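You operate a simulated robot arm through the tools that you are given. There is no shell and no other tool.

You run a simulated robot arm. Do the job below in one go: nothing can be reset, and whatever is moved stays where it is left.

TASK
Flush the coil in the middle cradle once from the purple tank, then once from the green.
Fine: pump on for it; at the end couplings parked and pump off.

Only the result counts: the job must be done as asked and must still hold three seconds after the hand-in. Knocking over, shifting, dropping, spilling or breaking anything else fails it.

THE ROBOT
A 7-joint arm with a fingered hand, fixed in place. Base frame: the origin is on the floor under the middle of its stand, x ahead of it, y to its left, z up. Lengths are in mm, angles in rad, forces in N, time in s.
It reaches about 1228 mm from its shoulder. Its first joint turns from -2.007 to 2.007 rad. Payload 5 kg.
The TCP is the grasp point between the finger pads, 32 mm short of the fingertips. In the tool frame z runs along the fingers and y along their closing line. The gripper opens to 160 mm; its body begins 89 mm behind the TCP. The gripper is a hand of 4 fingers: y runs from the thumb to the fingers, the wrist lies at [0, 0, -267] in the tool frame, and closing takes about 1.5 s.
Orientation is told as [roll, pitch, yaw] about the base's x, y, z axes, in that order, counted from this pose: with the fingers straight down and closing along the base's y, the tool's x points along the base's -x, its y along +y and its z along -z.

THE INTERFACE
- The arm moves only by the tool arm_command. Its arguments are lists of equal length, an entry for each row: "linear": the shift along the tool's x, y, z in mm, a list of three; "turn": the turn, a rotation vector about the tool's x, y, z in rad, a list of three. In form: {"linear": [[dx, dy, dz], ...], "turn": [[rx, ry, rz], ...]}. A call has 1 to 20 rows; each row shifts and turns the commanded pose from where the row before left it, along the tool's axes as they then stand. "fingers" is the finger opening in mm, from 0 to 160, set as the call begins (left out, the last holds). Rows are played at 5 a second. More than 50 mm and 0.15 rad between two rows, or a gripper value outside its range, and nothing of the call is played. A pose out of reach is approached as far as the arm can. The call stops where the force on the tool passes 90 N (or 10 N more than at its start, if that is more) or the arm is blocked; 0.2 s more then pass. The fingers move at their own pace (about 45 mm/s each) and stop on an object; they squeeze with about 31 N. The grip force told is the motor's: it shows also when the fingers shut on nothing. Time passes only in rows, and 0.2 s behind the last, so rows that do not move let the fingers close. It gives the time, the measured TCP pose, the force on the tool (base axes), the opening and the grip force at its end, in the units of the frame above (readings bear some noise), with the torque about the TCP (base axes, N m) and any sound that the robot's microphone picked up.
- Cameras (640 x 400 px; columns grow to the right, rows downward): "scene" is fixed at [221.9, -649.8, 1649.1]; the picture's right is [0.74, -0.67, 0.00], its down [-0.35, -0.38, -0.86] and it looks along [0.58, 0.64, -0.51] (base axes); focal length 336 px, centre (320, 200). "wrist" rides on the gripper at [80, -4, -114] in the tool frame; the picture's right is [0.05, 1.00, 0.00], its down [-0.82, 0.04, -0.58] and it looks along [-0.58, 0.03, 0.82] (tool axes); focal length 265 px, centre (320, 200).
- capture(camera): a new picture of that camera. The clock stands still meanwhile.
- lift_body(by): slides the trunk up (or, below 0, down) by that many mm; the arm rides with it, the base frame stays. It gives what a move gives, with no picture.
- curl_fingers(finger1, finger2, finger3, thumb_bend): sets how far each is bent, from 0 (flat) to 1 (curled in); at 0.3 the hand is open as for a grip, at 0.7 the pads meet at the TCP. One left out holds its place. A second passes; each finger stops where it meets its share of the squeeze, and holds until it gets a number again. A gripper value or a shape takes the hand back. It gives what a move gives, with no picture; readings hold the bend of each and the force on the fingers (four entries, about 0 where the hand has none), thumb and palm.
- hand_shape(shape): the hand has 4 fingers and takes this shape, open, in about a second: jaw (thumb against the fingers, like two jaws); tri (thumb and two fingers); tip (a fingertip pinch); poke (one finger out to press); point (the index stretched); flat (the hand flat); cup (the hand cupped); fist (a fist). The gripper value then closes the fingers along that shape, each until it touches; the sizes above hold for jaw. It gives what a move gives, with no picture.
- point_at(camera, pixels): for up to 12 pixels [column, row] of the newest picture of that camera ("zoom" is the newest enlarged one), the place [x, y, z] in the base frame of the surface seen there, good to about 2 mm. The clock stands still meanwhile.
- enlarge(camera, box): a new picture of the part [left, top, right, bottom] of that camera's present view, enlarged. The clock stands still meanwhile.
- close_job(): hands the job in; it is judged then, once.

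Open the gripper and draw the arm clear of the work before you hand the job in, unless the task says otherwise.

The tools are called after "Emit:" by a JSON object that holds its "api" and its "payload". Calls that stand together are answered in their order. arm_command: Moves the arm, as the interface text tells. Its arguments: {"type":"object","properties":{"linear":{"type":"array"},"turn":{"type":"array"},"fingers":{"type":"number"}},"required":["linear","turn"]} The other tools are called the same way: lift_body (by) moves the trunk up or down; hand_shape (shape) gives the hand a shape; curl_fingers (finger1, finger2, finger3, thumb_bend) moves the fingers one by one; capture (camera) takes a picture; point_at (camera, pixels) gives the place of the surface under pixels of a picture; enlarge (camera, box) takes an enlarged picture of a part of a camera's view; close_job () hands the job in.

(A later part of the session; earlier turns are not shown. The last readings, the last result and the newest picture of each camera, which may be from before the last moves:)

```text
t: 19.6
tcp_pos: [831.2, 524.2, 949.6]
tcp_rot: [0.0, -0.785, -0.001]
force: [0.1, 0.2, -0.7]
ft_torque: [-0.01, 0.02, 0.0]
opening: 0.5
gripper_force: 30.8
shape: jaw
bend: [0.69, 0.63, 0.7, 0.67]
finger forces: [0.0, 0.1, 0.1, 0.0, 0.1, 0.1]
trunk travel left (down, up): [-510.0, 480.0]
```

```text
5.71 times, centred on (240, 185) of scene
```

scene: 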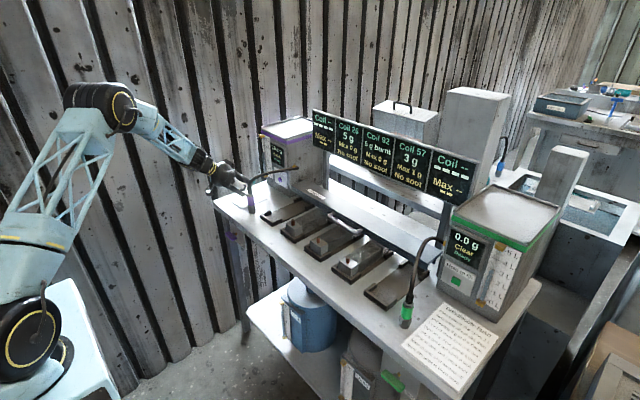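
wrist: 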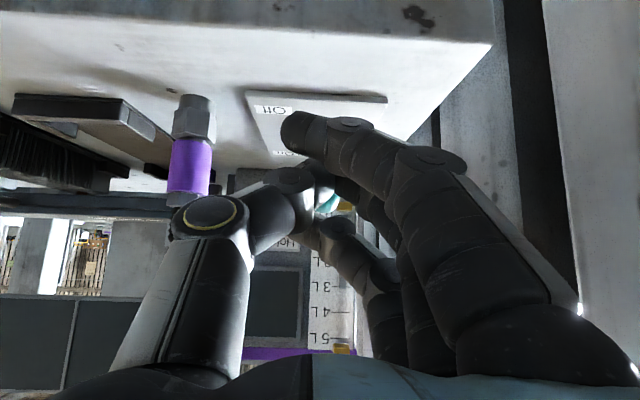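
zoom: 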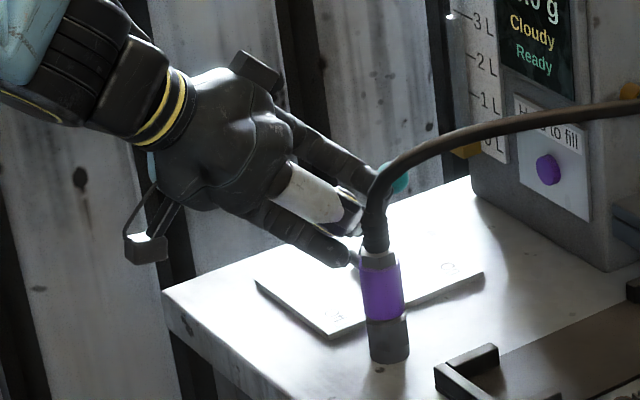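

The screens lit up: the pump is on. I read the displays closely.

Emit:
{"api": "enlarge", "payload": {"camera": "scene", "box": [305, 105, 485, 210]}}

Emit:
{"api": "enlarge", "payload": {"camera": "scene", "box": [255, 125, 305, 175]}}

Emit:
{"api": "enlarge", "payload": {"camera": "scene", "box": [435, 215, 525, 315]}}

```text
3.56 times, centred on (395, 158) of scene
```

zoom: 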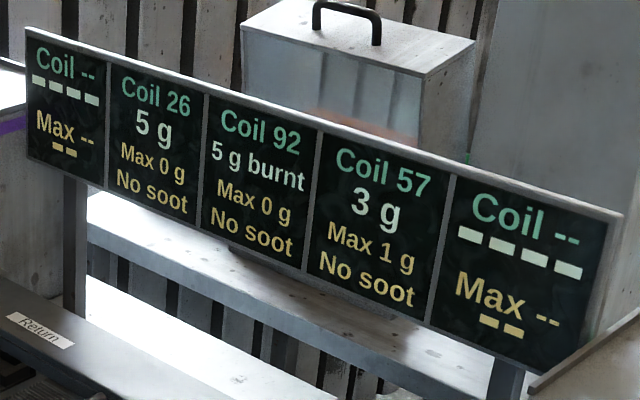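

```text
8.00 times, centred on (280, 150) of scene
```

zoom: 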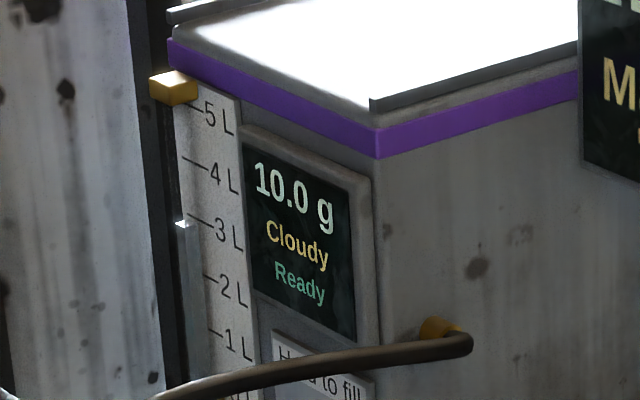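

```text
4.00 times, centred on (480, 265) of scene
```

zoom: 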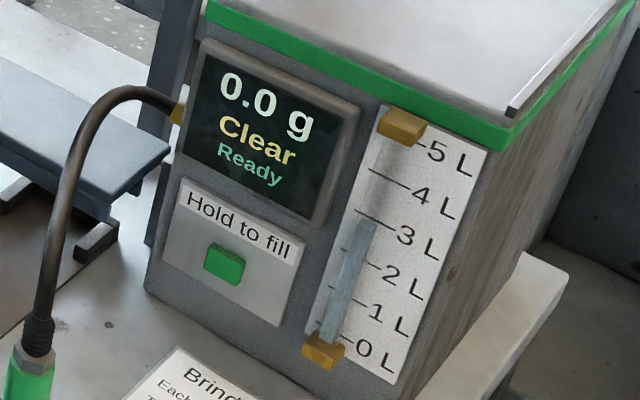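

Purple: 10.0 g Cloudy, 3 L; green: 0.0 g Clear, 3 L; middle coil 92: 5 g burnt. I back straight off the lever and then flatten the hand to 20° below horizontal for gripping the coupling.

Emit:
{"api": "arm_command", "payload": {"linear": [[27, 0, -27], [27, 0, -27], [27, 0, -27], [27, 0, -27], [27, 0, -27], [0, 0, 0], [0, 0, 0], [0, 0, 0], [0, 0, 0], [0, 0, 0]], "turn": [[0, 0, 0], [0, 0, 0], [0, 0, 0], [0, 0, 0], [0, 0, 0], [0, -0.1456, 0], [0, -0.1456, 0], [0, -0.1456, 0], [0, 0, 0], [0, 0, 0]]}}

Emit:
{"api": "capture", "payload": {"camera": "wrist"}}

Emit:
{"api": "capture", "payload": {"camera": "scene"}}

```text
t: 21.8
tcp_pos: [640.3, 524.1, 949.0]
tcp_rot: [0.001, -1.223, -0.001]
force: [0.6, -0.5, 0.2]
ft_torque: [-0.02, 0.0, 0.02]
opening: 0.0
gripper_force: 31.2
shape: jaw
bend: [0.69, 0.63, 0.7, 0.67]
finger forces: [0.1, 0.0, 0.1, 0.1, 0.0, 0.1]
trunk travel left (down, up): [-510.0, 480.0]
```

```text
taken
```

wrist: 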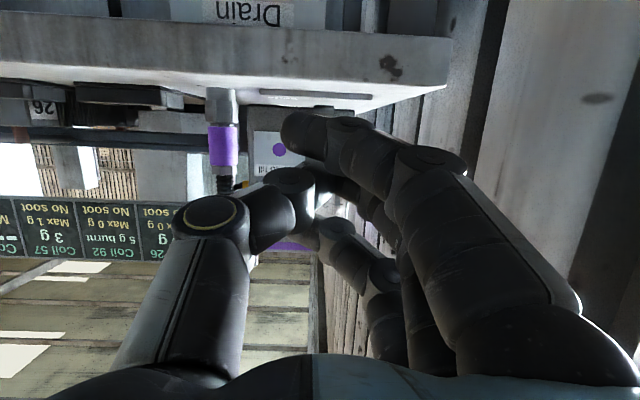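

```text
taken
```

scene: 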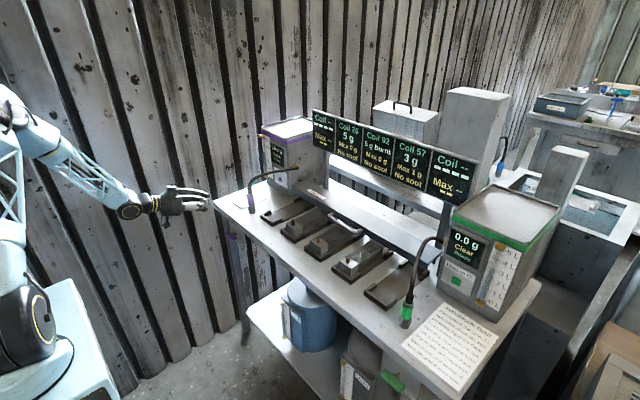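

The lever stays at On and the displays stay lit. I now line up with the purple coupling: y≈420 at x=640, opening the fingers to 90 mm.

Emit:
{"api": "arm_command", "payload": {"linear": [[0, -34.7, 0], [0, -34.7, 0], [0, -34.7, 0], [0, 0, 0], [0, 0, 0], [0, 0, 0], [0, 0, 0]], "turn": [[0, 0, 0], [0, 0, 0], [0, 0, 0], [0, 0, 0], [0, 0, 0], [0, 0, 0], [0, 0, 0]], "fingers": 90}}

Emit:
{"api": "capture", "payload": {"camera": "wrist"}}

Emit:
{"api": "enlarge", "payload": {"camera": "wrist", "box": [240, 50, 400, 210]}}

```text
t: 23.4
tcp_pos: [639.5, 419.7, 949.1]
tcp_rot: [0.001, -1.221, 0.001]
force: [-0.6, 0.3, -0.9]
ft_torque: [0.01, 0.03, 0.0]
opening: 89.5
gripper_force: 0.0
shape: jaw
bend: [0.71, 0.71, 0.71, 0.7]
finger forces: [0.0, 0.0, 0.1, 0.0, 0.0, 0.0]
trunk travel left (down, up): [-510.0, 480.0]
```

```text
taken
```

wrist: 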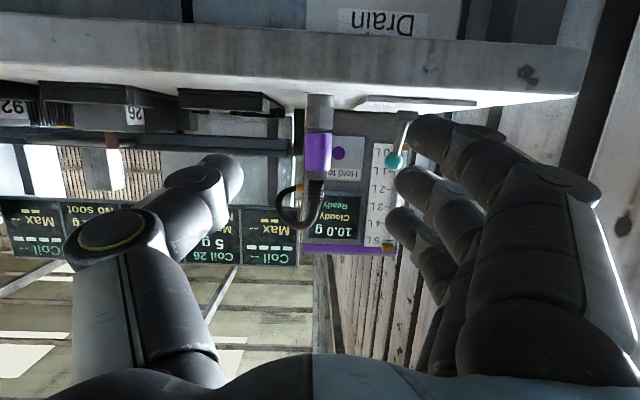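

```text
2.50 times, centred on (320, 130) of wrist
```

zoom: 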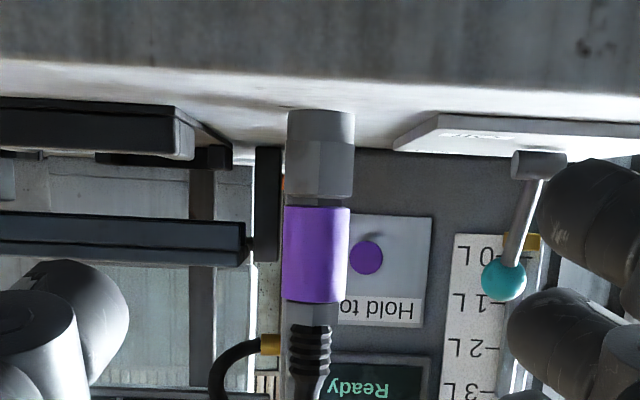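

The coupling is seen at zoom cols 284–350. I measure its front surface and both edges for its axis.

Emit:
{"api": "point_at", "payload": {"camera": "zoom", "pixels": [[317, 255], [288, 255], [346, 255], [318, 215], [316, 295], [321, 125], [321, 170], [314, 315], [310, 345], [310, 390], [320, 112], [170, 100]]}}

```text
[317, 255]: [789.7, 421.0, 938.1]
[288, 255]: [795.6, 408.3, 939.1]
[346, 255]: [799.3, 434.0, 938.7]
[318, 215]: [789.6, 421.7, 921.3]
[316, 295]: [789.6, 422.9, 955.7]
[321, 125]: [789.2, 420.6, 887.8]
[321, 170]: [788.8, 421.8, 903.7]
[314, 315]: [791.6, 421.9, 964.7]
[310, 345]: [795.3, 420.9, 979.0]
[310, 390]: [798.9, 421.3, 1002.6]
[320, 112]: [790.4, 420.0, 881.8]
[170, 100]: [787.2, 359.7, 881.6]
```

The axis is at about (804.5, 421.5), sleeve z 919–960. I advance three quarters of the way with the fingers straddling it, then check.

Emit:
{"api": "arm_command", "payload": {"linear": [[-6.25, 0.25, 19.7], [-6.25, 0.25, 19.7], [-6.25, 0.25, 19.7], [-6.25, 0.25, 19.7], [-6.25, 0.25, 19.7], [-6.25, 0.25, 19.7], [0, 0, 0], [0, 0, 0]], "turn": [[0, 0, 0], [0, 0, 0], [0, 0, 0], [0, 0, 0], [0, 0, 0], [0, 0, 0], [0, 0, 0], [0, 0, 0]]}}

Emit:
{"api": "capture", "payload": {"camera": "wrist"}}

Emit:
{"api": "enlarge", "payload": {"camera": "scene", "box": [190, 150, 310, 230]}}

```text
t: 25.2
tcp_pos: [763.7, 420.8, 944.6]
tcp_rot: [0.0, -1.222, -0.002]
force: [0.2, -0.7, -0.1]
ft_torque: [0.0, -0.01, 0.01]
opening: 89.5
gripper_force: 0.0
shape: jaw
bend: [0.71, 0.71, 0.71, 0.7]
finger forces: [0.0, 0.0, 0.0, 0.0, 0.0, 0.1]
trunk travel left (down, up): [-510.0, 480.0]
```

```text
taken
```

wrist: 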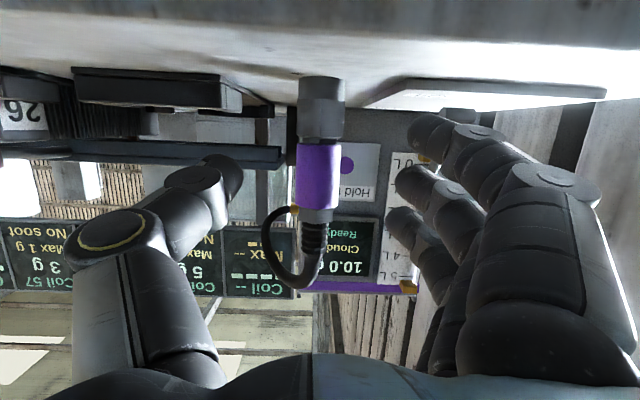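

```text
5.00 times, centred on (250, 190) of scene
```

zoom: 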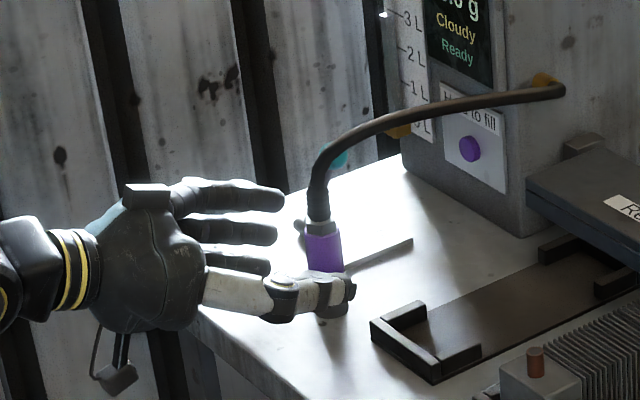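

The coupling sits centred between thumb and fingers. I advance the last 41 mm.

Emit:
{"api": "arm_command", "payload": {"linear": [[-3.3, 0.2, 9.8], [-3.3, 0.2, 9.8], [-3.3, 0.2, 9.8], [-3.3, 0.2, 9.8], [0, 0, 0], [0, 0, 0]], "turn": [[0, 0, 0], [0, 0, 0], [0, 0, 0], [0, 0, 0], [0, 0, 0], [0, 0, 0]]}}

Emit:
{"api": "capture", "payload": {"camera": "wrist"}}

Emit:
{"api": "enlarge", "payload": {"camera": "scene", "box": [190, 150, 310, 230]}}

```text
t: 26.6
tcp_pos: [804.1, 421.4, 944.4]
tcp_rot: [0.001, -1.222, -0.002]
force: [0.5, -0.2, 0.1]
ft_torque: [-0.02, 0.03, 0.0]
opening: 89.5
gripper_force: 0.0
shape: jaw
bend: [0.71, 0.71, 0.71, 0.7]
finger forces: [0.0, 0.1, 0.1, 0.0, 0.0, 0.0]
trunk travel left (down, up): [-510.0, 480.0]
```

```text
taken
```

wrist: 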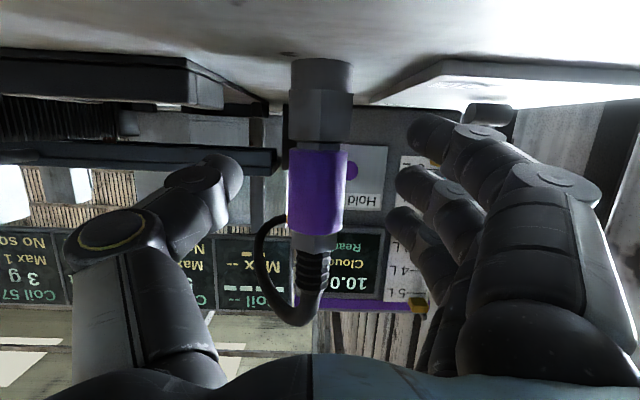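

```text
5.00 times, centred on (250, 190) of scene
```

zoom: 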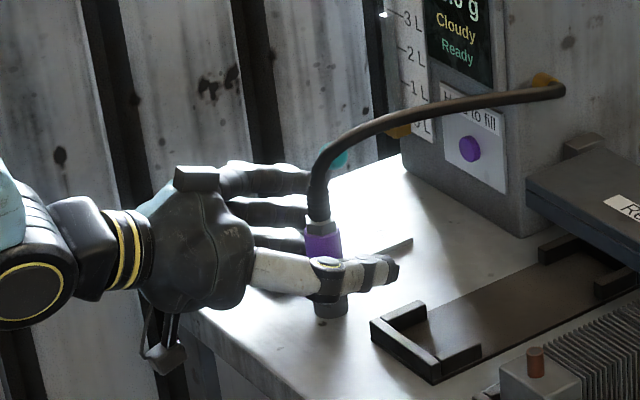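

Well placed around the sleeve. I close the fingers on the coupling.

Emit:
{"api": "arm_command", "payload": {"linear": [[0, 0, 0], [0, 0, 0], [0, 0, 0], [0, 0, 0], [0, 0, 0], [0, 0, 0], [0, 0, 0], [0, 0, 0]], "turn": [[0, 0, 0], [0, 0, 0], [0, 0, 0], [0, 0, 0], [0, 0, 0], [0, 0, 0], [0, 0, 0], [0, 0, 0]], "fingers": 0}}

Emit:
{"api": "capture", "payload": {"camera": "wrist"}}

Emit:
{"api": "enlarge", "payload": {"camera": "scene", "box": [190, 150, 310, 230]}}

```text
t: 28.4
tcp_pos: [805.6, 422.0, 945.8]
tcp_rot: [0.001, -1.225, -0.003]
force: [4.9, 1.9, 5.3]
ft_torque: [0.11, -0.08, -0.02]
opening: 3.6
gripper_force: 31.1
shape: jaw
bend: [0.72, 0.69, 0.69, 0.73]
finger forces: [9.1, 0.1, 3.5, 0.0, 20.9, 0.1]
trunk travel left (down, up): [-510.0, 480.0]
```

```text
taken
```

wrist: 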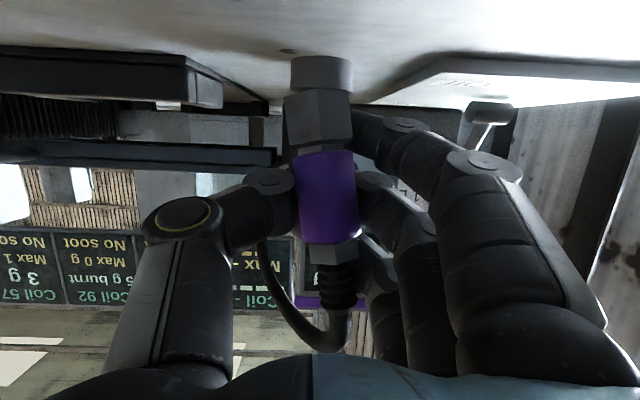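

```text
5.00 times, centred on (250, 190) of scene
```

zoom: 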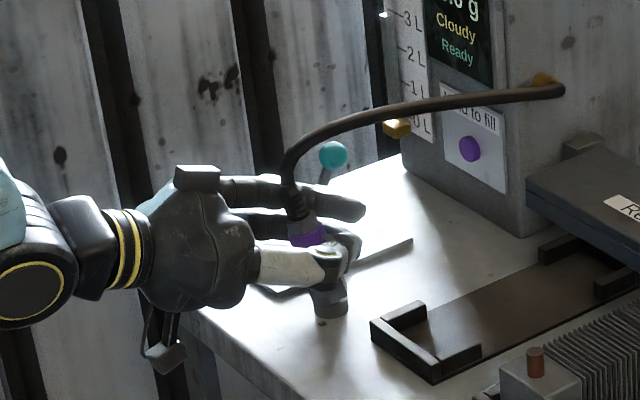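

The coupling leaned toward the palm as the fingers curled. I look closely before doing anything else.

Emit:
{"api": "enlarge", "payload": {"camera": "wrist", "box": [230, 30, 430, 360]}}

Emit:
{"api": "enlarge", "payload": {"camera": "scene", "box": [230, 165, 290, 225]}}

Emit:
{"api": "point_at", "payload": {"camera": "wrist", "pixels": [[320, 72], [320, 100], [318, 130], [325, 165], [328, 200], [330, 235], [335, 257], [340, 285], [345, 320]]}}

```text
1.21 times, centred on (330, 195) of wrist
```

zoom: 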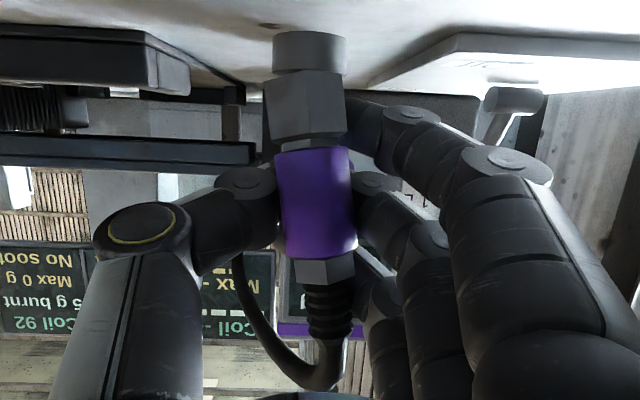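

```text
6.67 times, centred on (260, 195) of scene
```

zoom: 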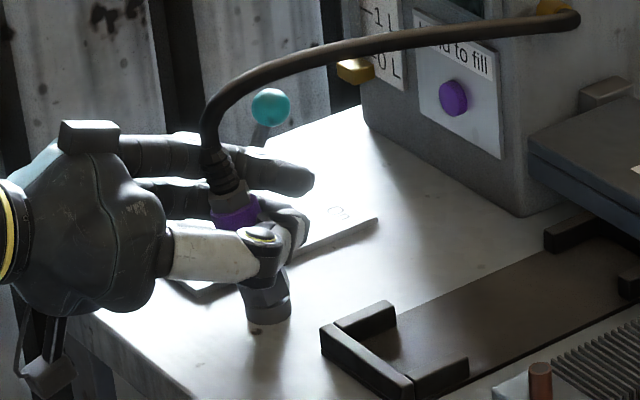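

```text
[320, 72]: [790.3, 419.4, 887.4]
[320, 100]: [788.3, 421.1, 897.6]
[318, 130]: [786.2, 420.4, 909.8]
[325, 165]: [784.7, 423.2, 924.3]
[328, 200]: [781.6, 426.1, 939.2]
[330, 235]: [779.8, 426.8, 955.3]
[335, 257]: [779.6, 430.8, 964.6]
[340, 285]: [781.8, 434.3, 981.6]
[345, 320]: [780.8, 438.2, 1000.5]
```

The coupling leans about 10° on its park stud because the curling tips pulled it toward the palm. I reopen to 90 mm and see whether it stands upright again.

Emit:
{"api": "arm_command", "payload": {"linear": [[0, 0, 0], [0, 0, 0], [0, 0, 0], [0, 0, 0], [0, 0, 0], [0, 0, 0], [0, 0, 0]], "turn": [[0, 0, 0], [0, 0, 0], [0, 0, 0], [0, 0, 0], [0, 0, 0], [0, 0, 0], [0, 0, 0]], "fingers": 90}}

Emit:
{"api": "capture", "payload": {"camera": "wrist"}}

Emit:
{"api": "point_at", "payload": {"camera": "wrist", "pixels": [[320, 72], [320, 90], [320, 125], [318, 165], [318, 200], [317, 230], [314, 245], [312, 270], [345, 190], [292, 190]]}}

Emit:
{"api": "enlarge", "payload": {"camera": "scene", "box": [230, 165, 290, 225]}}

```text
t: 30.0
tcp_pos: [805.7, 421.6, 943.4]
tcp_rot: [0.0, -1.22, 0.0]
force: [0.0, 0.3, 0.0]
ft_torque: [0.02, 0.0, 0.01]
opening: 89.3
gripper_force: 0.0
shape: jaw
bend: [0.72, 0.71, 0.71, 0.7]
finger forces: [0.0, 0.0, 0.1, 0.1, 0.1, 0.1]
trunk travel left (down, up): [-510.0, 480.0]
```

```text
taken
```

wrist: 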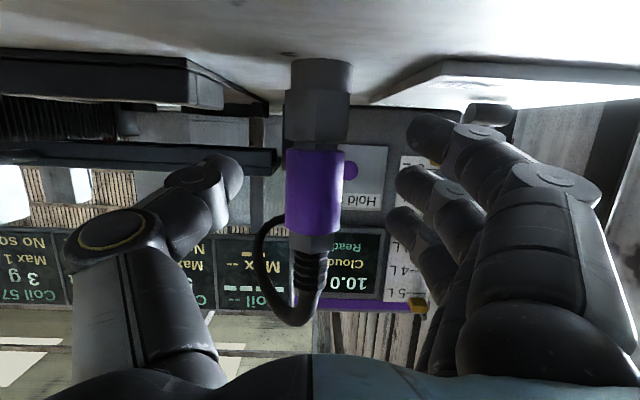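

```text
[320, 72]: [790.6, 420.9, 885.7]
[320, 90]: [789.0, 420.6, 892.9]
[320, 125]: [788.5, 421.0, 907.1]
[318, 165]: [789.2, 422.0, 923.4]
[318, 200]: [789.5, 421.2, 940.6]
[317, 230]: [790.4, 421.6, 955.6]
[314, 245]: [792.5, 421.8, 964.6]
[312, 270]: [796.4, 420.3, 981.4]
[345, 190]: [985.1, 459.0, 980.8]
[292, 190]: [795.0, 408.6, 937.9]
```

```text
6.67 times, centred on (260, 195) of scene
```

zoom: 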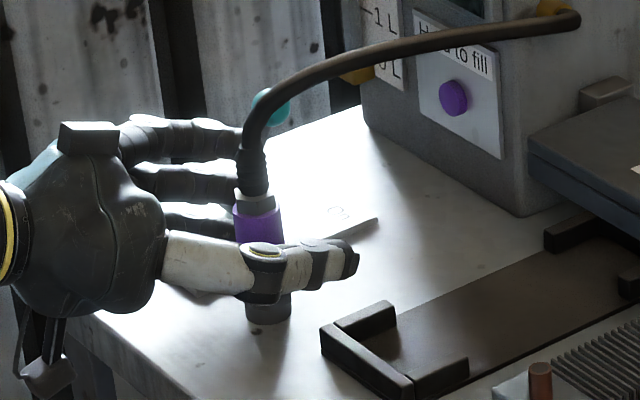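

It stood back upright at (804.5, 421.3). I flatten the hand to 10° below horizontal and set it lower and slightly deeper so all fingers meet the body evenly.

Emit:
{"api": "arm_command", "payload": {"linear": [[0, 0, 0], [0, 0, 0], [3.2, 0, 4.9], [3.2, 0, 4.9], [0, 0, 0], [0, 0, 0]], "turn": [[0, -0.0873, 0], [0, -0.0873, 0], [0, 0, 0], [0, 0, 0], [0, 0, 0], [0, 0, 0]]}}

Emit:
{"api": "capture", "payload": {"camera": "wrist"}}

Emit:
{"api": "enlarge", "payload": {"camera": "scene", "box": [210, 155, 290, 225]}}

```text
t: 31.4
tcp_pos: [813.1, 421.5, 935.3]
tcp_rot: [-0.002, -1.397, 0.0]
force: [0.8, 0.2, 0.6]
ft_torque: [0.0, 0.0, -0.02]
opening: 89.2
gripper_force: 0.0
shape: jaw
bend: [0.72, 0.71, 0.71, 0.7]
finger forces: [0.0, 0.1, 0.0, 0.1, 0.0, 0.0]
trunk travel left (down, up): [-510.0, 480.0]
```

```text
taken
```

wrist: 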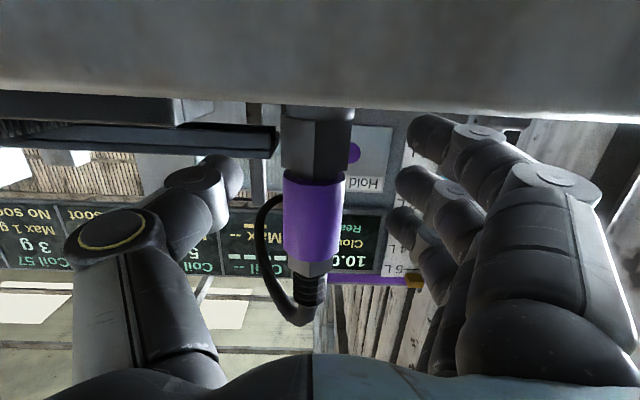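

```text
5.71 times, centred on (250, 190) of scene
```

zoom: 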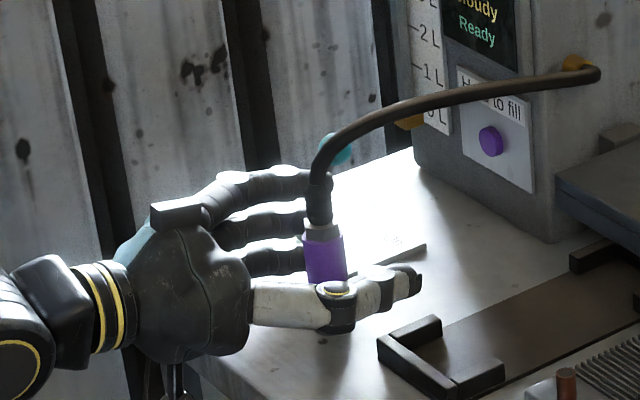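

Aligned evenly. I close the fingers again and check the coupling's lean.

Emit:
{"api": "arm_command", "payload": {"linear": [[0, 0, 0], [0, 0, 0], [0, 0, 0], [0, 0, 0], [0, 0, 0], [0, 0, 0], [0, 0, 0], [0, 0, 0]], "turn": [[0, 0, 0], [0, 0, 0], [0, 0, 0], [0, 0, 0], [0, 0, 0], [0, 0, 0], [0, 0, 0], [0, 0, 0]], "fingers": 0}}

Emit:
{"api": "capture", "payload": {"camera": "wrist"}}

Emit:
{"api": "enlarge", "payload": {"camera": "scene", "box": [210, 155, 290, 225]}}

```text
t: 33.2
tcp_pos: [813.5, 422.8, 935.7]
tcp_rot: [0.0, -1.396, 0.0]
force: [4.7, 2.1, 0.8]
ft_torque: [0.1, -0.11, 0.0]
opening: 0.2
gripper_force: 31.1
shape: jaw
bend: [0.65, 0.64, 0.68, 0.72]
finger forces: [8.5, 0.0, 4.9, 0.1, 6.6, 0.1]
trunk travel left (down, up): [-510.0, 480.0]
```

```text
taken
```

wrist: 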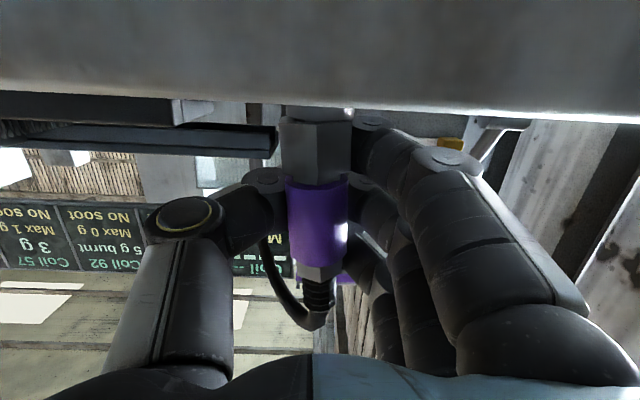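

```text
5.71 times, centred on (250, 190) of scene
```

zoom: 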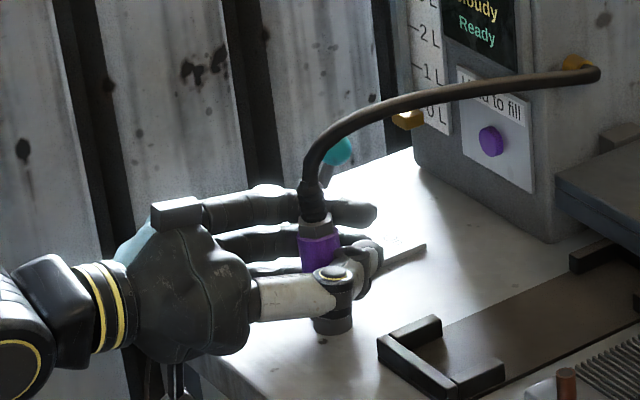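

Much straighter now. I measure the lean along the front line of the coupling.

Emit:
{"api": "point_at", "payload": {"camera": "wrist", "pixels": [[318, 112], [318, 130], [318, 160], [317, 190], [317, 215], [318, 245], [319, 272], [318, 290], [290, 215], [344, 215]]}}

Emit:
{"api": "enlarge", "payload": {"camera": "wrist", "box": [240, 80, 400, 340]}}

```text
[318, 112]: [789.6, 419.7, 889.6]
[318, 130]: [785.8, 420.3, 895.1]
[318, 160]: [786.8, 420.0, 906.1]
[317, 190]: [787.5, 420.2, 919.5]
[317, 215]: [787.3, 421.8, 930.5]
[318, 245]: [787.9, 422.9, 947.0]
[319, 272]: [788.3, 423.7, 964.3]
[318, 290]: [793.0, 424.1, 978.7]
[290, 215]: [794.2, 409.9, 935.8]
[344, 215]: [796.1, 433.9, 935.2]
```

```text
1.54 times, centred on (320, 210) of wrist
```

zoom: 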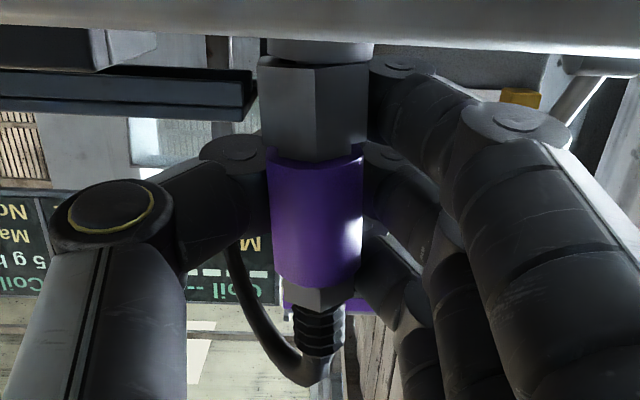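

The coupling is nearly upright (lean ≈0.06 rad in y). I lift slowly by 30 mm.

Emit:
{"api": "arm_command", "payload": {"linear": [[-4.92, 0, -0.87], [-4.92, 0, -0.87], [-4.92, 0, -0.87], [-4.92, 0, -0.87], [-4.92, 0, -0.87], [-4.92, 0, -0.87], [0, 0, 0], [0, 0, 0]], "turn": [[0, 0, 0], [0, 0, 0], [0, 0, 0], [0, 0, 0], [0, 0, 0], [0, 0, 0], [0, 0, 0], [0, 0, 0]]}}

Emit:
{"api": "capture", "payload": {"camera": "wrist"}}

Emit:
{"api": "enlarge", "payload": {"camera": "scene", "box": [210, 155, 290, 225]}}

```text
t: 35.0
tcp_pos: [813.6, 423.7, 966.1]
tcp_rot: [0.0, -1.396, 0.002]
force: [-1.1, -1.4, 0.6]
ft_torque: [0.0, 0.02, 0.01]
opening: 0.0
gripper_force: 31.2
shape: jaw
bend: [0.69, 0.64, 0.69, 0.71]
finger forces: [0.1, 0.0, 0.1, 0.0, 0.0, 1.2]
trunk travel left (down, up): [-510.0, 480.0]
```

```text
taken
```

wrist: 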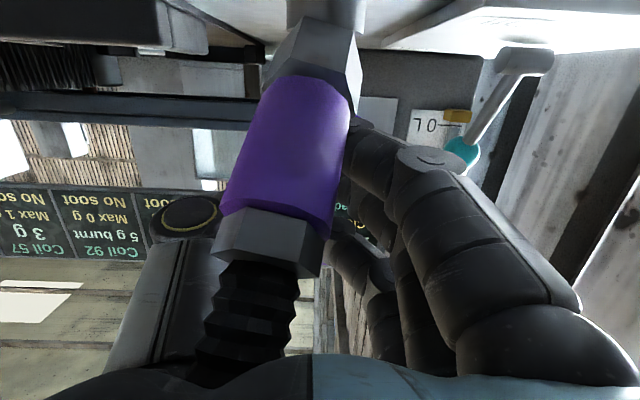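

```text
5.71 times, centred on (250, 190) of scene
```

zoom: 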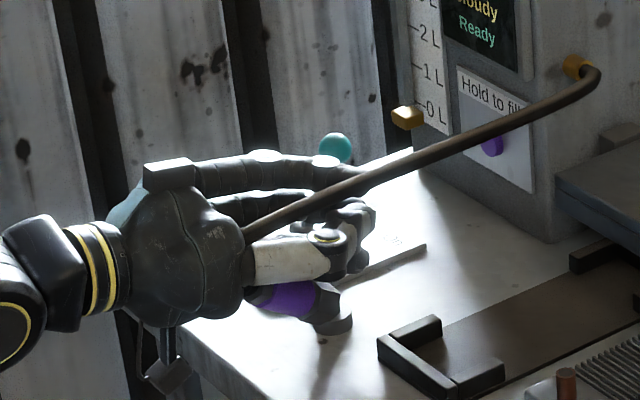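

The coupling slipped: it now leans toward the palm below the closed fingers with its foot still near the stud. I stop and inspect the geometry before recovering.

Emit:
{"api": "point_at", "payload": {"camera": "wrist", "pixels": [[325, 35], [305, 60], [345, 60], [295, 110], [280, 150], [265, 190], [255, 235], [245, 280], [235, 340], [320, 12], [350, 10]]}}

Emit:
{"api": "enlarge", "payload": {"camera": "wrist", "box": [200, 0, 400, 130]}}

Emit:
{"api": "enlarge", "payload": {"camera": "scene", "box": [230, 180, 280, 220]}}

```text
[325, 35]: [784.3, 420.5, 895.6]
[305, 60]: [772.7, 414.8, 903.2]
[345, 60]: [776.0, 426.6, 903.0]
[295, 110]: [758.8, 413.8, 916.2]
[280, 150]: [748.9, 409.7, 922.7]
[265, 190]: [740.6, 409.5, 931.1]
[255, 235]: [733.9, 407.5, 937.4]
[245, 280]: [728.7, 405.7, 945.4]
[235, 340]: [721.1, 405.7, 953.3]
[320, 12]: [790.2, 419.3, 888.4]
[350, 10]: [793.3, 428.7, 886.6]
```

```text
3.08 times, centred on (300, 65) of wrist
```

zoom: 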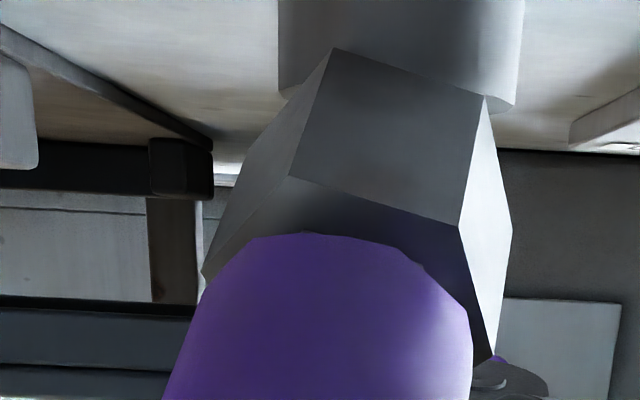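

```text
10.00 times, centred on (255, 200) of scene
```

zoom: 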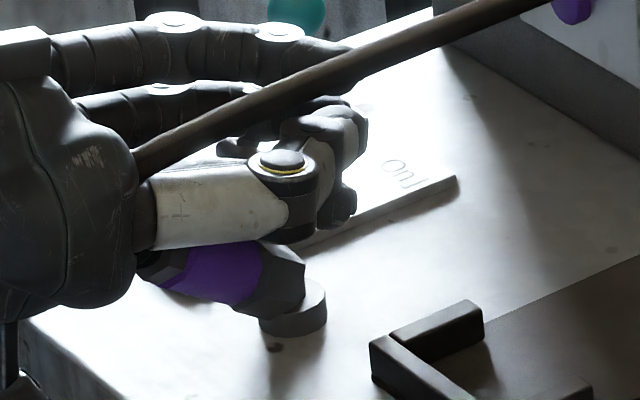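

The foot still sits at the stud and the top rests against the palm at x≈721–726. I open the fingers so I can then push it back upright with the palm by moving forward.

Emit:
{"api": "arm_command", "payload": {"linear": [[0, 0, 0], [0, 0, 0], [0, 0, 0], [0, 0, 0], [0, 0, 0], [0, 0, 0]], "turn": [[0, 0, 0], [0, 0, 0], [0, 0, 0], [0, 0, 0], [0, 0, 0], [0, 0, 0]], "fingers": 90}}

Emit:
{"api": "capture", "payload": {"camera": "wrist"}}

Emit:
{"api": "enlarge", "payload": {"camera": "scene", "box": [210, 155, 290, 225]}}

```text
t: 36.4
tcp_pos: [813.4, 422.8, 965.6]
tcp_rot: [0.0, -1.396, 0.0]
force: [-1.2, 0.1, 0.4]
ft_torque: [0.03, 0.0, 0.0]
opening: 89.3
gripper_force: 0.0
shape: jaw
bend: [0.71, 0.71, 0.71, 0.7]
finger forces: [0.0, 0.0, 0.0, 0.1, 0.0, 1.0]
trunk travel left (down, up): [-510.0, 480.0]
```

```text
taken
```

wrist: 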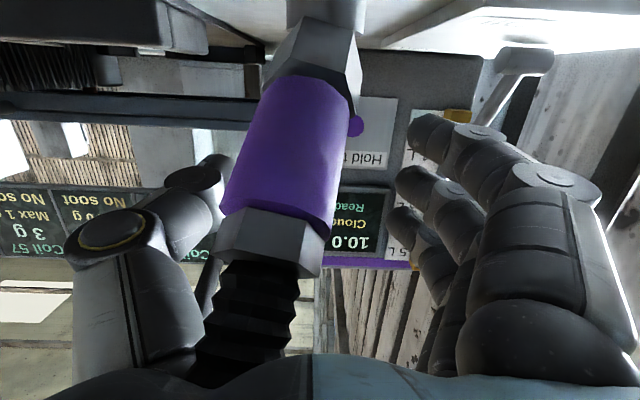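

```text
5.71 times, centred on (250, 190) of scene
```

zoom: 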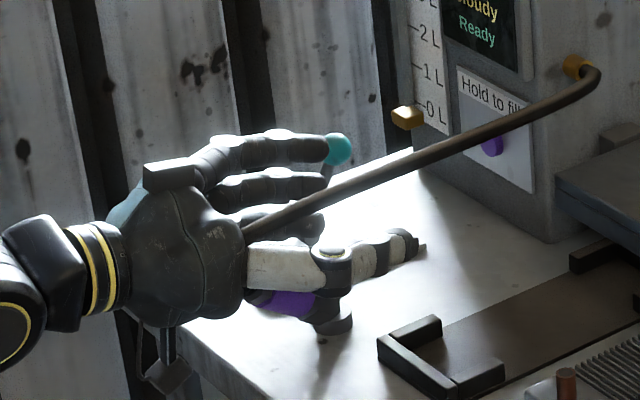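

It leans on the palm (about 1 N). I move forward slowly so the palm swings it upright.

Emit:
{"api": "arm_command", "payload": {"linear": [[-1.22, 0, 6.9], [-1.22, 0, 6.9], [-1.22, 0, 6.9], [0, 0, 0]], "turn": [[0, 0, 0], [0, 0, 0], [0, 0, 0], [0, 0, 0]]}}

Emit:
{"api": "capture", "payload": {"camera": "wrist"}}

Emit:
{"api": "enlarge", "payload": {"camera": "scene", "box": [210, 155, 290, 225]}}

```text
t: 37.4
tcp_pos: [833.8, 421.5, 965.7]
tcp_rot: [0.001, -1.396, 0.001]
force: [-3.8, -0.7, 3.7]
ft_torque: [-0.09, 0.31, 0.06]
opening: 89.7
gripper_force: 0.1
shape: jaw
bend: [0.71, 0.71, 0.71, 0.7]
finger forces: [0.0, 0.0, 0.0, 0.0, 3.5, 14.0]
trunk travel left (down, up): [-510.0, 480.0]
```

```text
taken
```

wrist: 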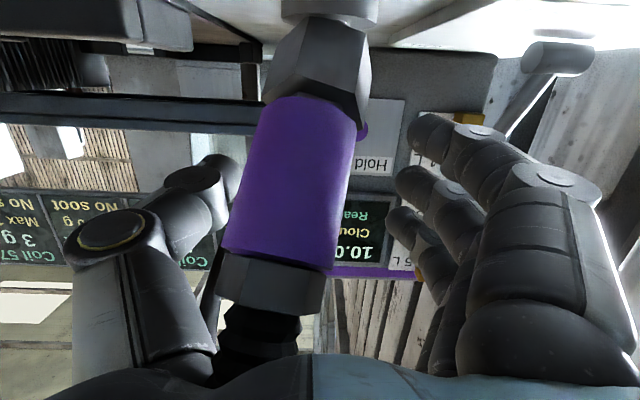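

```text
5.71 times, centred on (250, 190) of scene
```

zoom: 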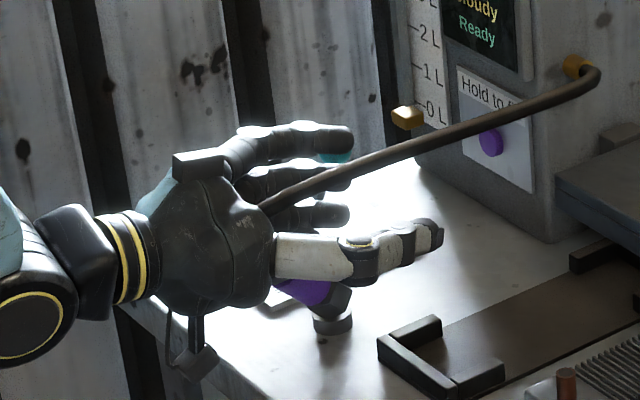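

The coupling is rising; it touches the thumb base a little, so I continue forward with a small +y shift.

Emit:
{"api": "arm_command", "payload": {"linear": [[-1.22, 2, 6.9], [-1.22, 2, 6.9], [-1.22, 2, 6.9], [0, 0, 0]], "turn": [[0, 0, 0], [0, 0, 0], [0, 0, 0], [0, 0, 0]]}}

Emit:
{"api": "capture", "payload": {"camera": "wrist"}}

Emit:
{"api": "enlarge", "payload": {"camera": "scene", "box": [210, 155, 290, 225]}}

```text
t: 38.4
tcp_pos: [855.9, 427.3, 965.4]
tcp_rot: [-0.001, -1.395, 0.003]
force: [-0.1, -0.1, 0.3]
ft_torque: [-0.02, 0.02, 0.04]
opening: 89.7
gripper_force: 0.0
shape: jaw
bend: [0.71, 0.71, 0.71, 0.7]
finger forces: [0.0, 0.0, 0.1, 0.0, 0.1, 0.0]
trunk travel left (down, up): [-510.0, 480.0]
```

```text
taken
```

wrist: 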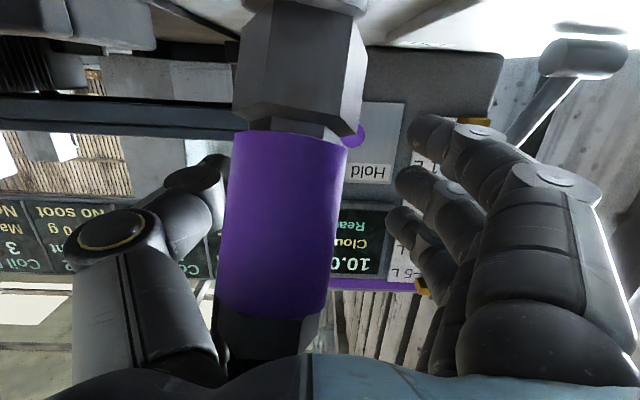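

```text
5.71 times, centred on (250, 190) of scene
```

zoom: 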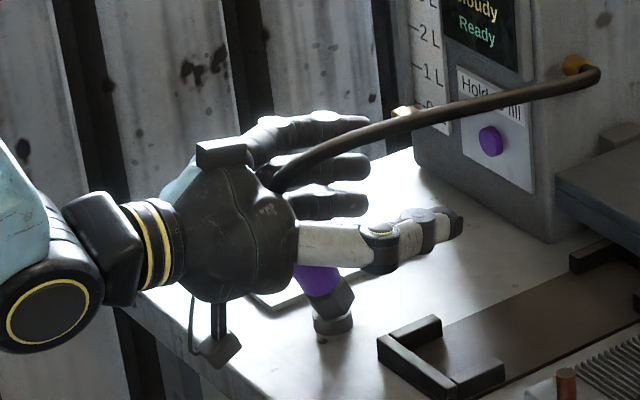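

It is coming up and the palm now reads no load. I measure the present lean.

Emit:
{"api": "point_at", "payload": {"camera": "wrist", "pixels": [[310, 20], [305, 60], [300, 100], [288, 150], [285, 200], [280, 250], [278, 300], [272, 335], [320, 5]]}}

Emit:
{"api": "enlarge", "payload": {"camera": "wrist", "box": [220, 0, 400, 110]}}

```text
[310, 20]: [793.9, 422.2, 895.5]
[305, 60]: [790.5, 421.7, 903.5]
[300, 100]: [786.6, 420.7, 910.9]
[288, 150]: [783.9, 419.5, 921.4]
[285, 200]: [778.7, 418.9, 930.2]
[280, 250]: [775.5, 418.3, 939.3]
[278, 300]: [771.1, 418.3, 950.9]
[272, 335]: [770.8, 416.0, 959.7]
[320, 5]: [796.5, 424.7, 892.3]
```

```text
3.56 times, centred on (310, 55) of wrist
```

zoom: 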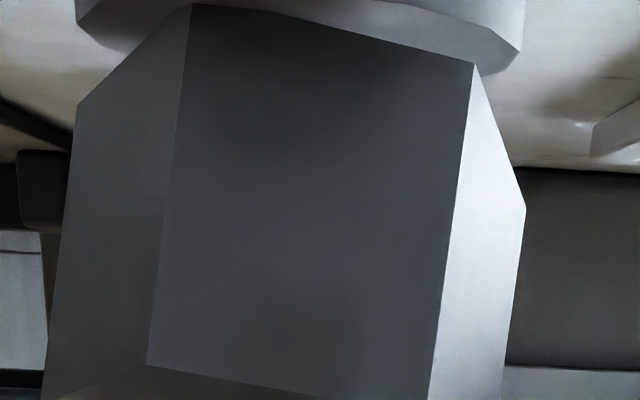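

Lean is now about 21°. I push forward another 14 mm with the palm and pause.

Emit:
{"api": "arm_command", "payload": {"linear": [[0, 0, 0], [-0.87, 0, 4.9], [-0.87, 0, 4.9], [-0.87, 0, 4.9], [0, 0, 0]], "turn": [[0, 0, 0], [0, 0, 0], [0, 0, 0], [0, 0, 0], [0, 0, 0]]}}

Emit:
{"api": "capture", "payload": {"camera": "wrist"}}

Emit:
{"api": "enlarge", "payload": {"camera": "scene", "box": [210, 155, 290, 225]}}

Emit:
{"api": "point_at", "payload": {"camera": "wrist", "pixels": [[310, 20], [305, 60], [300, 100], [288, 150], [285, 200], [280, 250], [278, 300], [272, 335], [320, 5]]}}

```text
t: 39.6
tcp_pos: [870.7, 429.0, 966.8]
tcp_rot: [0.0, -1.397, 0.0]
force: [-0.3, -0.4, -0.4]
ft_torque: [0.01, -0.01, 0.0]
opening: 89.8
gripper_force: 0.1
shape: jaw
bend: [0.71, 0.71, 0.71, 0.7]
finger forces: [0.0, 0.0, 0.0, 0.1, 0.1, 0.0]
trunk travel left (down, up): [-510.0, 480.0]
```

```text
taken
```

wrist: 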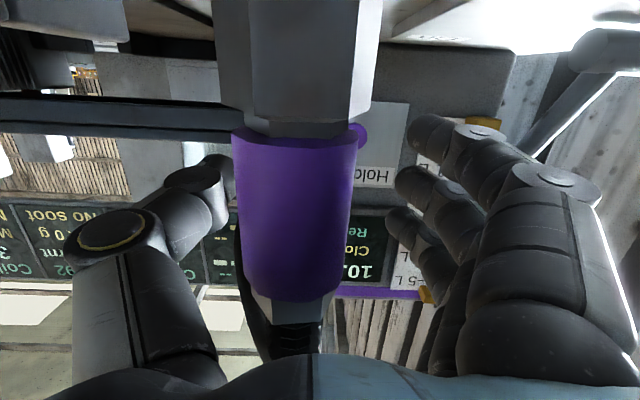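

```text
5.71 times, centred on (250, 190) of scene
```

zoom: 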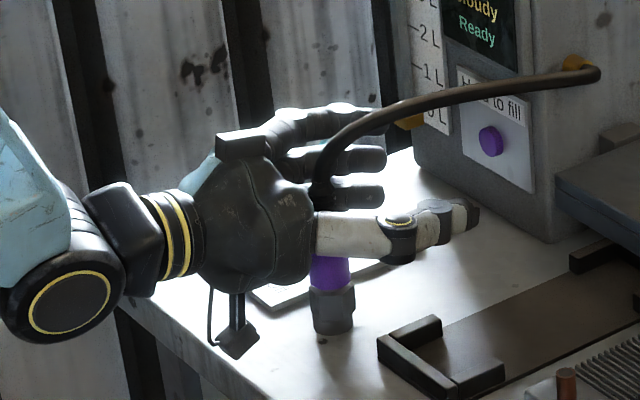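

```text
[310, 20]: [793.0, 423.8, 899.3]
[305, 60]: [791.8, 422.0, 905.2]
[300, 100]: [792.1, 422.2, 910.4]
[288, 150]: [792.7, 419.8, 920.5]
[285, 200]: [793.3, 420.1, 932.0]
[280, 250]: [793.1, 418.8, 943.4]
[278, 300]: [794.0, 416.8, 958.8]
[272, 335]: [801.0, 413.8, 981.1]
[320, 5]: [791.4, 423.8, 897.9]
```

Upright again (front surface x≈793, tilt ≈0). I back the hand straight off to 100 mm away and inspect how it sits on its stud.

Emit:
{"api": "arm_command", "payload": {"linear": [[1.74, 0, -9.85], [5.2, 0, -29.5], [7, 0, -39.4], [7, 0, -39.4], [7, 0, -39.4], [7, 0, -39.4], [0, 0, 0], [0, 0, 0]], "turn": [[0, 0, 0], [0, 0, 0], [0, 0, 0], [0, 0, 0], [0, 0, 0], [0, 0, 0], [0, 0, 0], [0, 0, 0]]}}

Emit:
{"api": "capture", "payload": {"camera": "wrist"}}

Emit:
{"api": "enlarge", "payload": {"camera": "wrist", "box": [260, 60, 380, 200]}}

Emit:
{"api": "enlarge", "payload": {"camera": "scene", "box": [230, 170, 290, 220]}}

```text
t: 41.4
tcp_pos: [668.7, 429.0, 965.9]
tcp_rot: [0.0, -1.398, 0.0]
force: [0.4, -0.5, -0.5]
ft_torque: [0.04, 0.0, -0.01]
opening: 90.0
gripper_force: 0.1
shape: jaw
bend: [0.71, 0.71, 0.71, 0.7]
finger forces: [0.0, 0.0, 0.0, 0.0, 0.0, 0.0]
trunk travel left (down, up): [-510.0, 480.0]
```

```text
taken
```

wrist: 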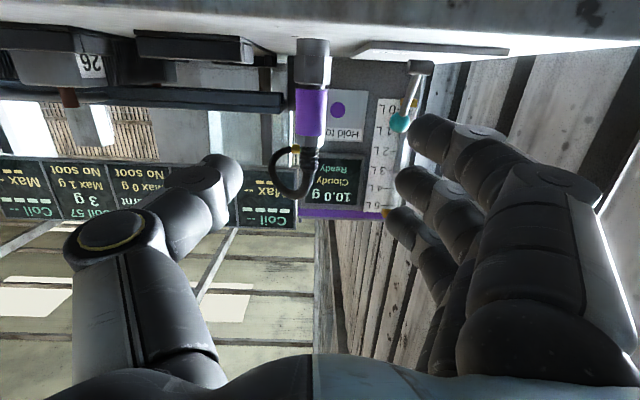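

```text
2.86 times, centred on (320, 130) of wrist
```

zoom: 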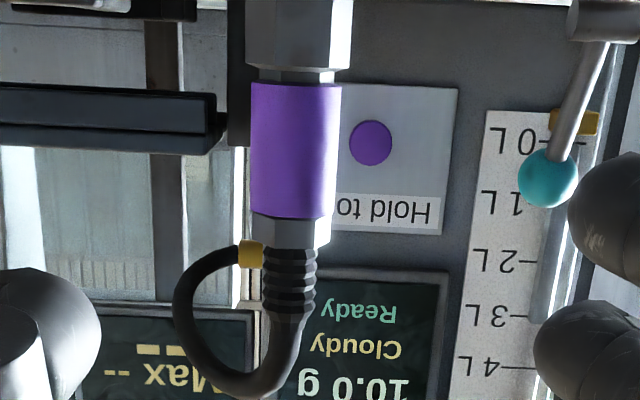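

```text
8.00 times, centred on (260, 195) of scene
```

zoom: 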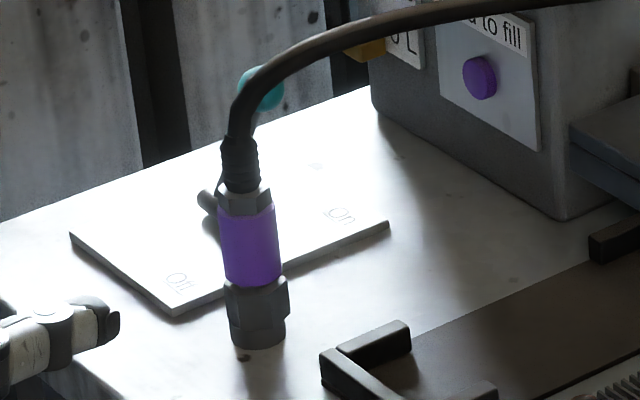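

It stands again. I measure its axis and heights to compare with the original parked pose.

Emit:
{"api": "point_at", "payload": {"camera": "wrist", "pixels": [[313, 42], [313, 50], [313, 60], [312, 75], [311, 84], [310, 100], [310, 120], [309, 134], [309, 143], [308, 155], [298, 110], [323, 110]]}}

Emit:
{"api": "enlarge", "payload": {"camera": "wrist", "box": [280, 25, 350, 95]}}

```text
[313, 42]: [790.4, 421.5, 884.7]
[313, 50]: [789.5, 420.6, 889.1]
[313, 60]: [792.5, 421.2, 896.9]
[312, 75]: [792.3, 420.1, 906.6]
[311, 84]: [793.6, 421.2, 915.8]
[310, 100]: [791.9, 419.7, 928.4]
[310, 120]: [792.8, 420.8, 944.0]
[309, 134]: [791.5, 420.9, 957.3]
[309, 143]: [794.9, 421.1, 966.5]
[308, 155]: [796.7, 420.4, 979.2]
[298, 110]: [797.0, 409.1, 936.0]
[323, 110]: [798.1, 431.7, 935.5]
```

```text
5.71 times, centred on (315, 60) of wrist
```

zoom: 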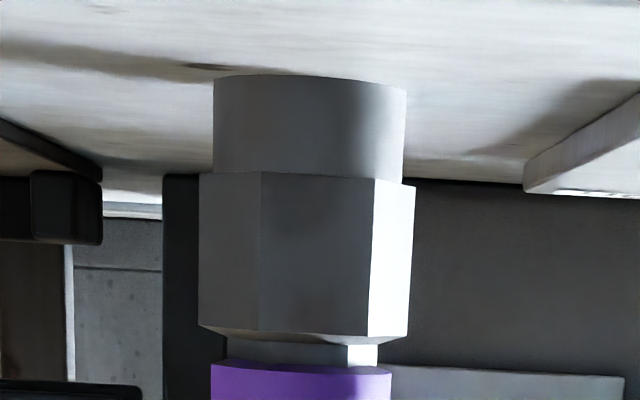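

The coupling sits on its stud (ring z 882–893, hex 893–916, sleeve 918–960), upright at about (806.5, 421). To get a firmer grip, I test other finger configurations here in free space: curl 0.5 first.

Emit:
{"api": "curl_fingers", "payload": {"finger1": 0.5, "finger2": 0.5, "finger3": 0.5, "thumb_bend": 0.5}}

Emit:
{"api": "capture", "payload": {"camera": "wrist"}}

Emit:
{"api": "curl_fingers", "payload": {"finger1": 0.6, "finger2": 0.6, "finger3": 0.6, "thumb_bend": 0.6}}

Emit:
{"api": "capture", "payload": {"camera": "wrist"}}

```text
t: 42.4
tcp_pos: [670.1, 428.5, 964.5]
tcp_rot: [0.001, -1.398, 0.0]
force: [-0.5, 0.4, 0.0]
ft_torque: [0.01, -0.01, 0.02]
opening: 90.6
gripper_force: 0.0
shape: fingers
bend: [0.5, 0.5, 0.5, 0.5]
finger forces: [0.1, 0.1, 0.0, 0.1, 0.1, 0.1]
trunk travel left (down, up): [-510.0, 480.0]
```

```text
taken
```

wrist: 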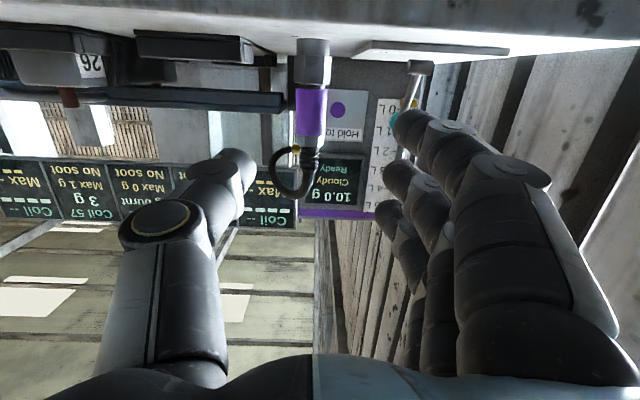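

```text
t: 43.4
tcp_pos: [670.1, 428.8, 966.1]
tcp_rot: [0.0, -1.397, -0.001]
force: [0.3, -0.2, -0.9]
ft_torque: [0.01, -0.02, 0.0]
opening: 54.2
gripper_force: 0.1
shape: fingers
bend: [0.6, 0.6, 0.6, 0.6]
finger forces: [0.0, 0.0, 0.0, 0.0, 0.1, 0.1]
trunk travel left (down, up): [-510.0, 480.0]
```

```text
taken
```

wrist: 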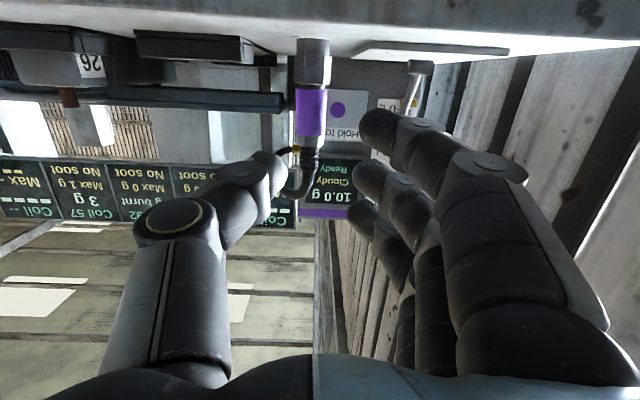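

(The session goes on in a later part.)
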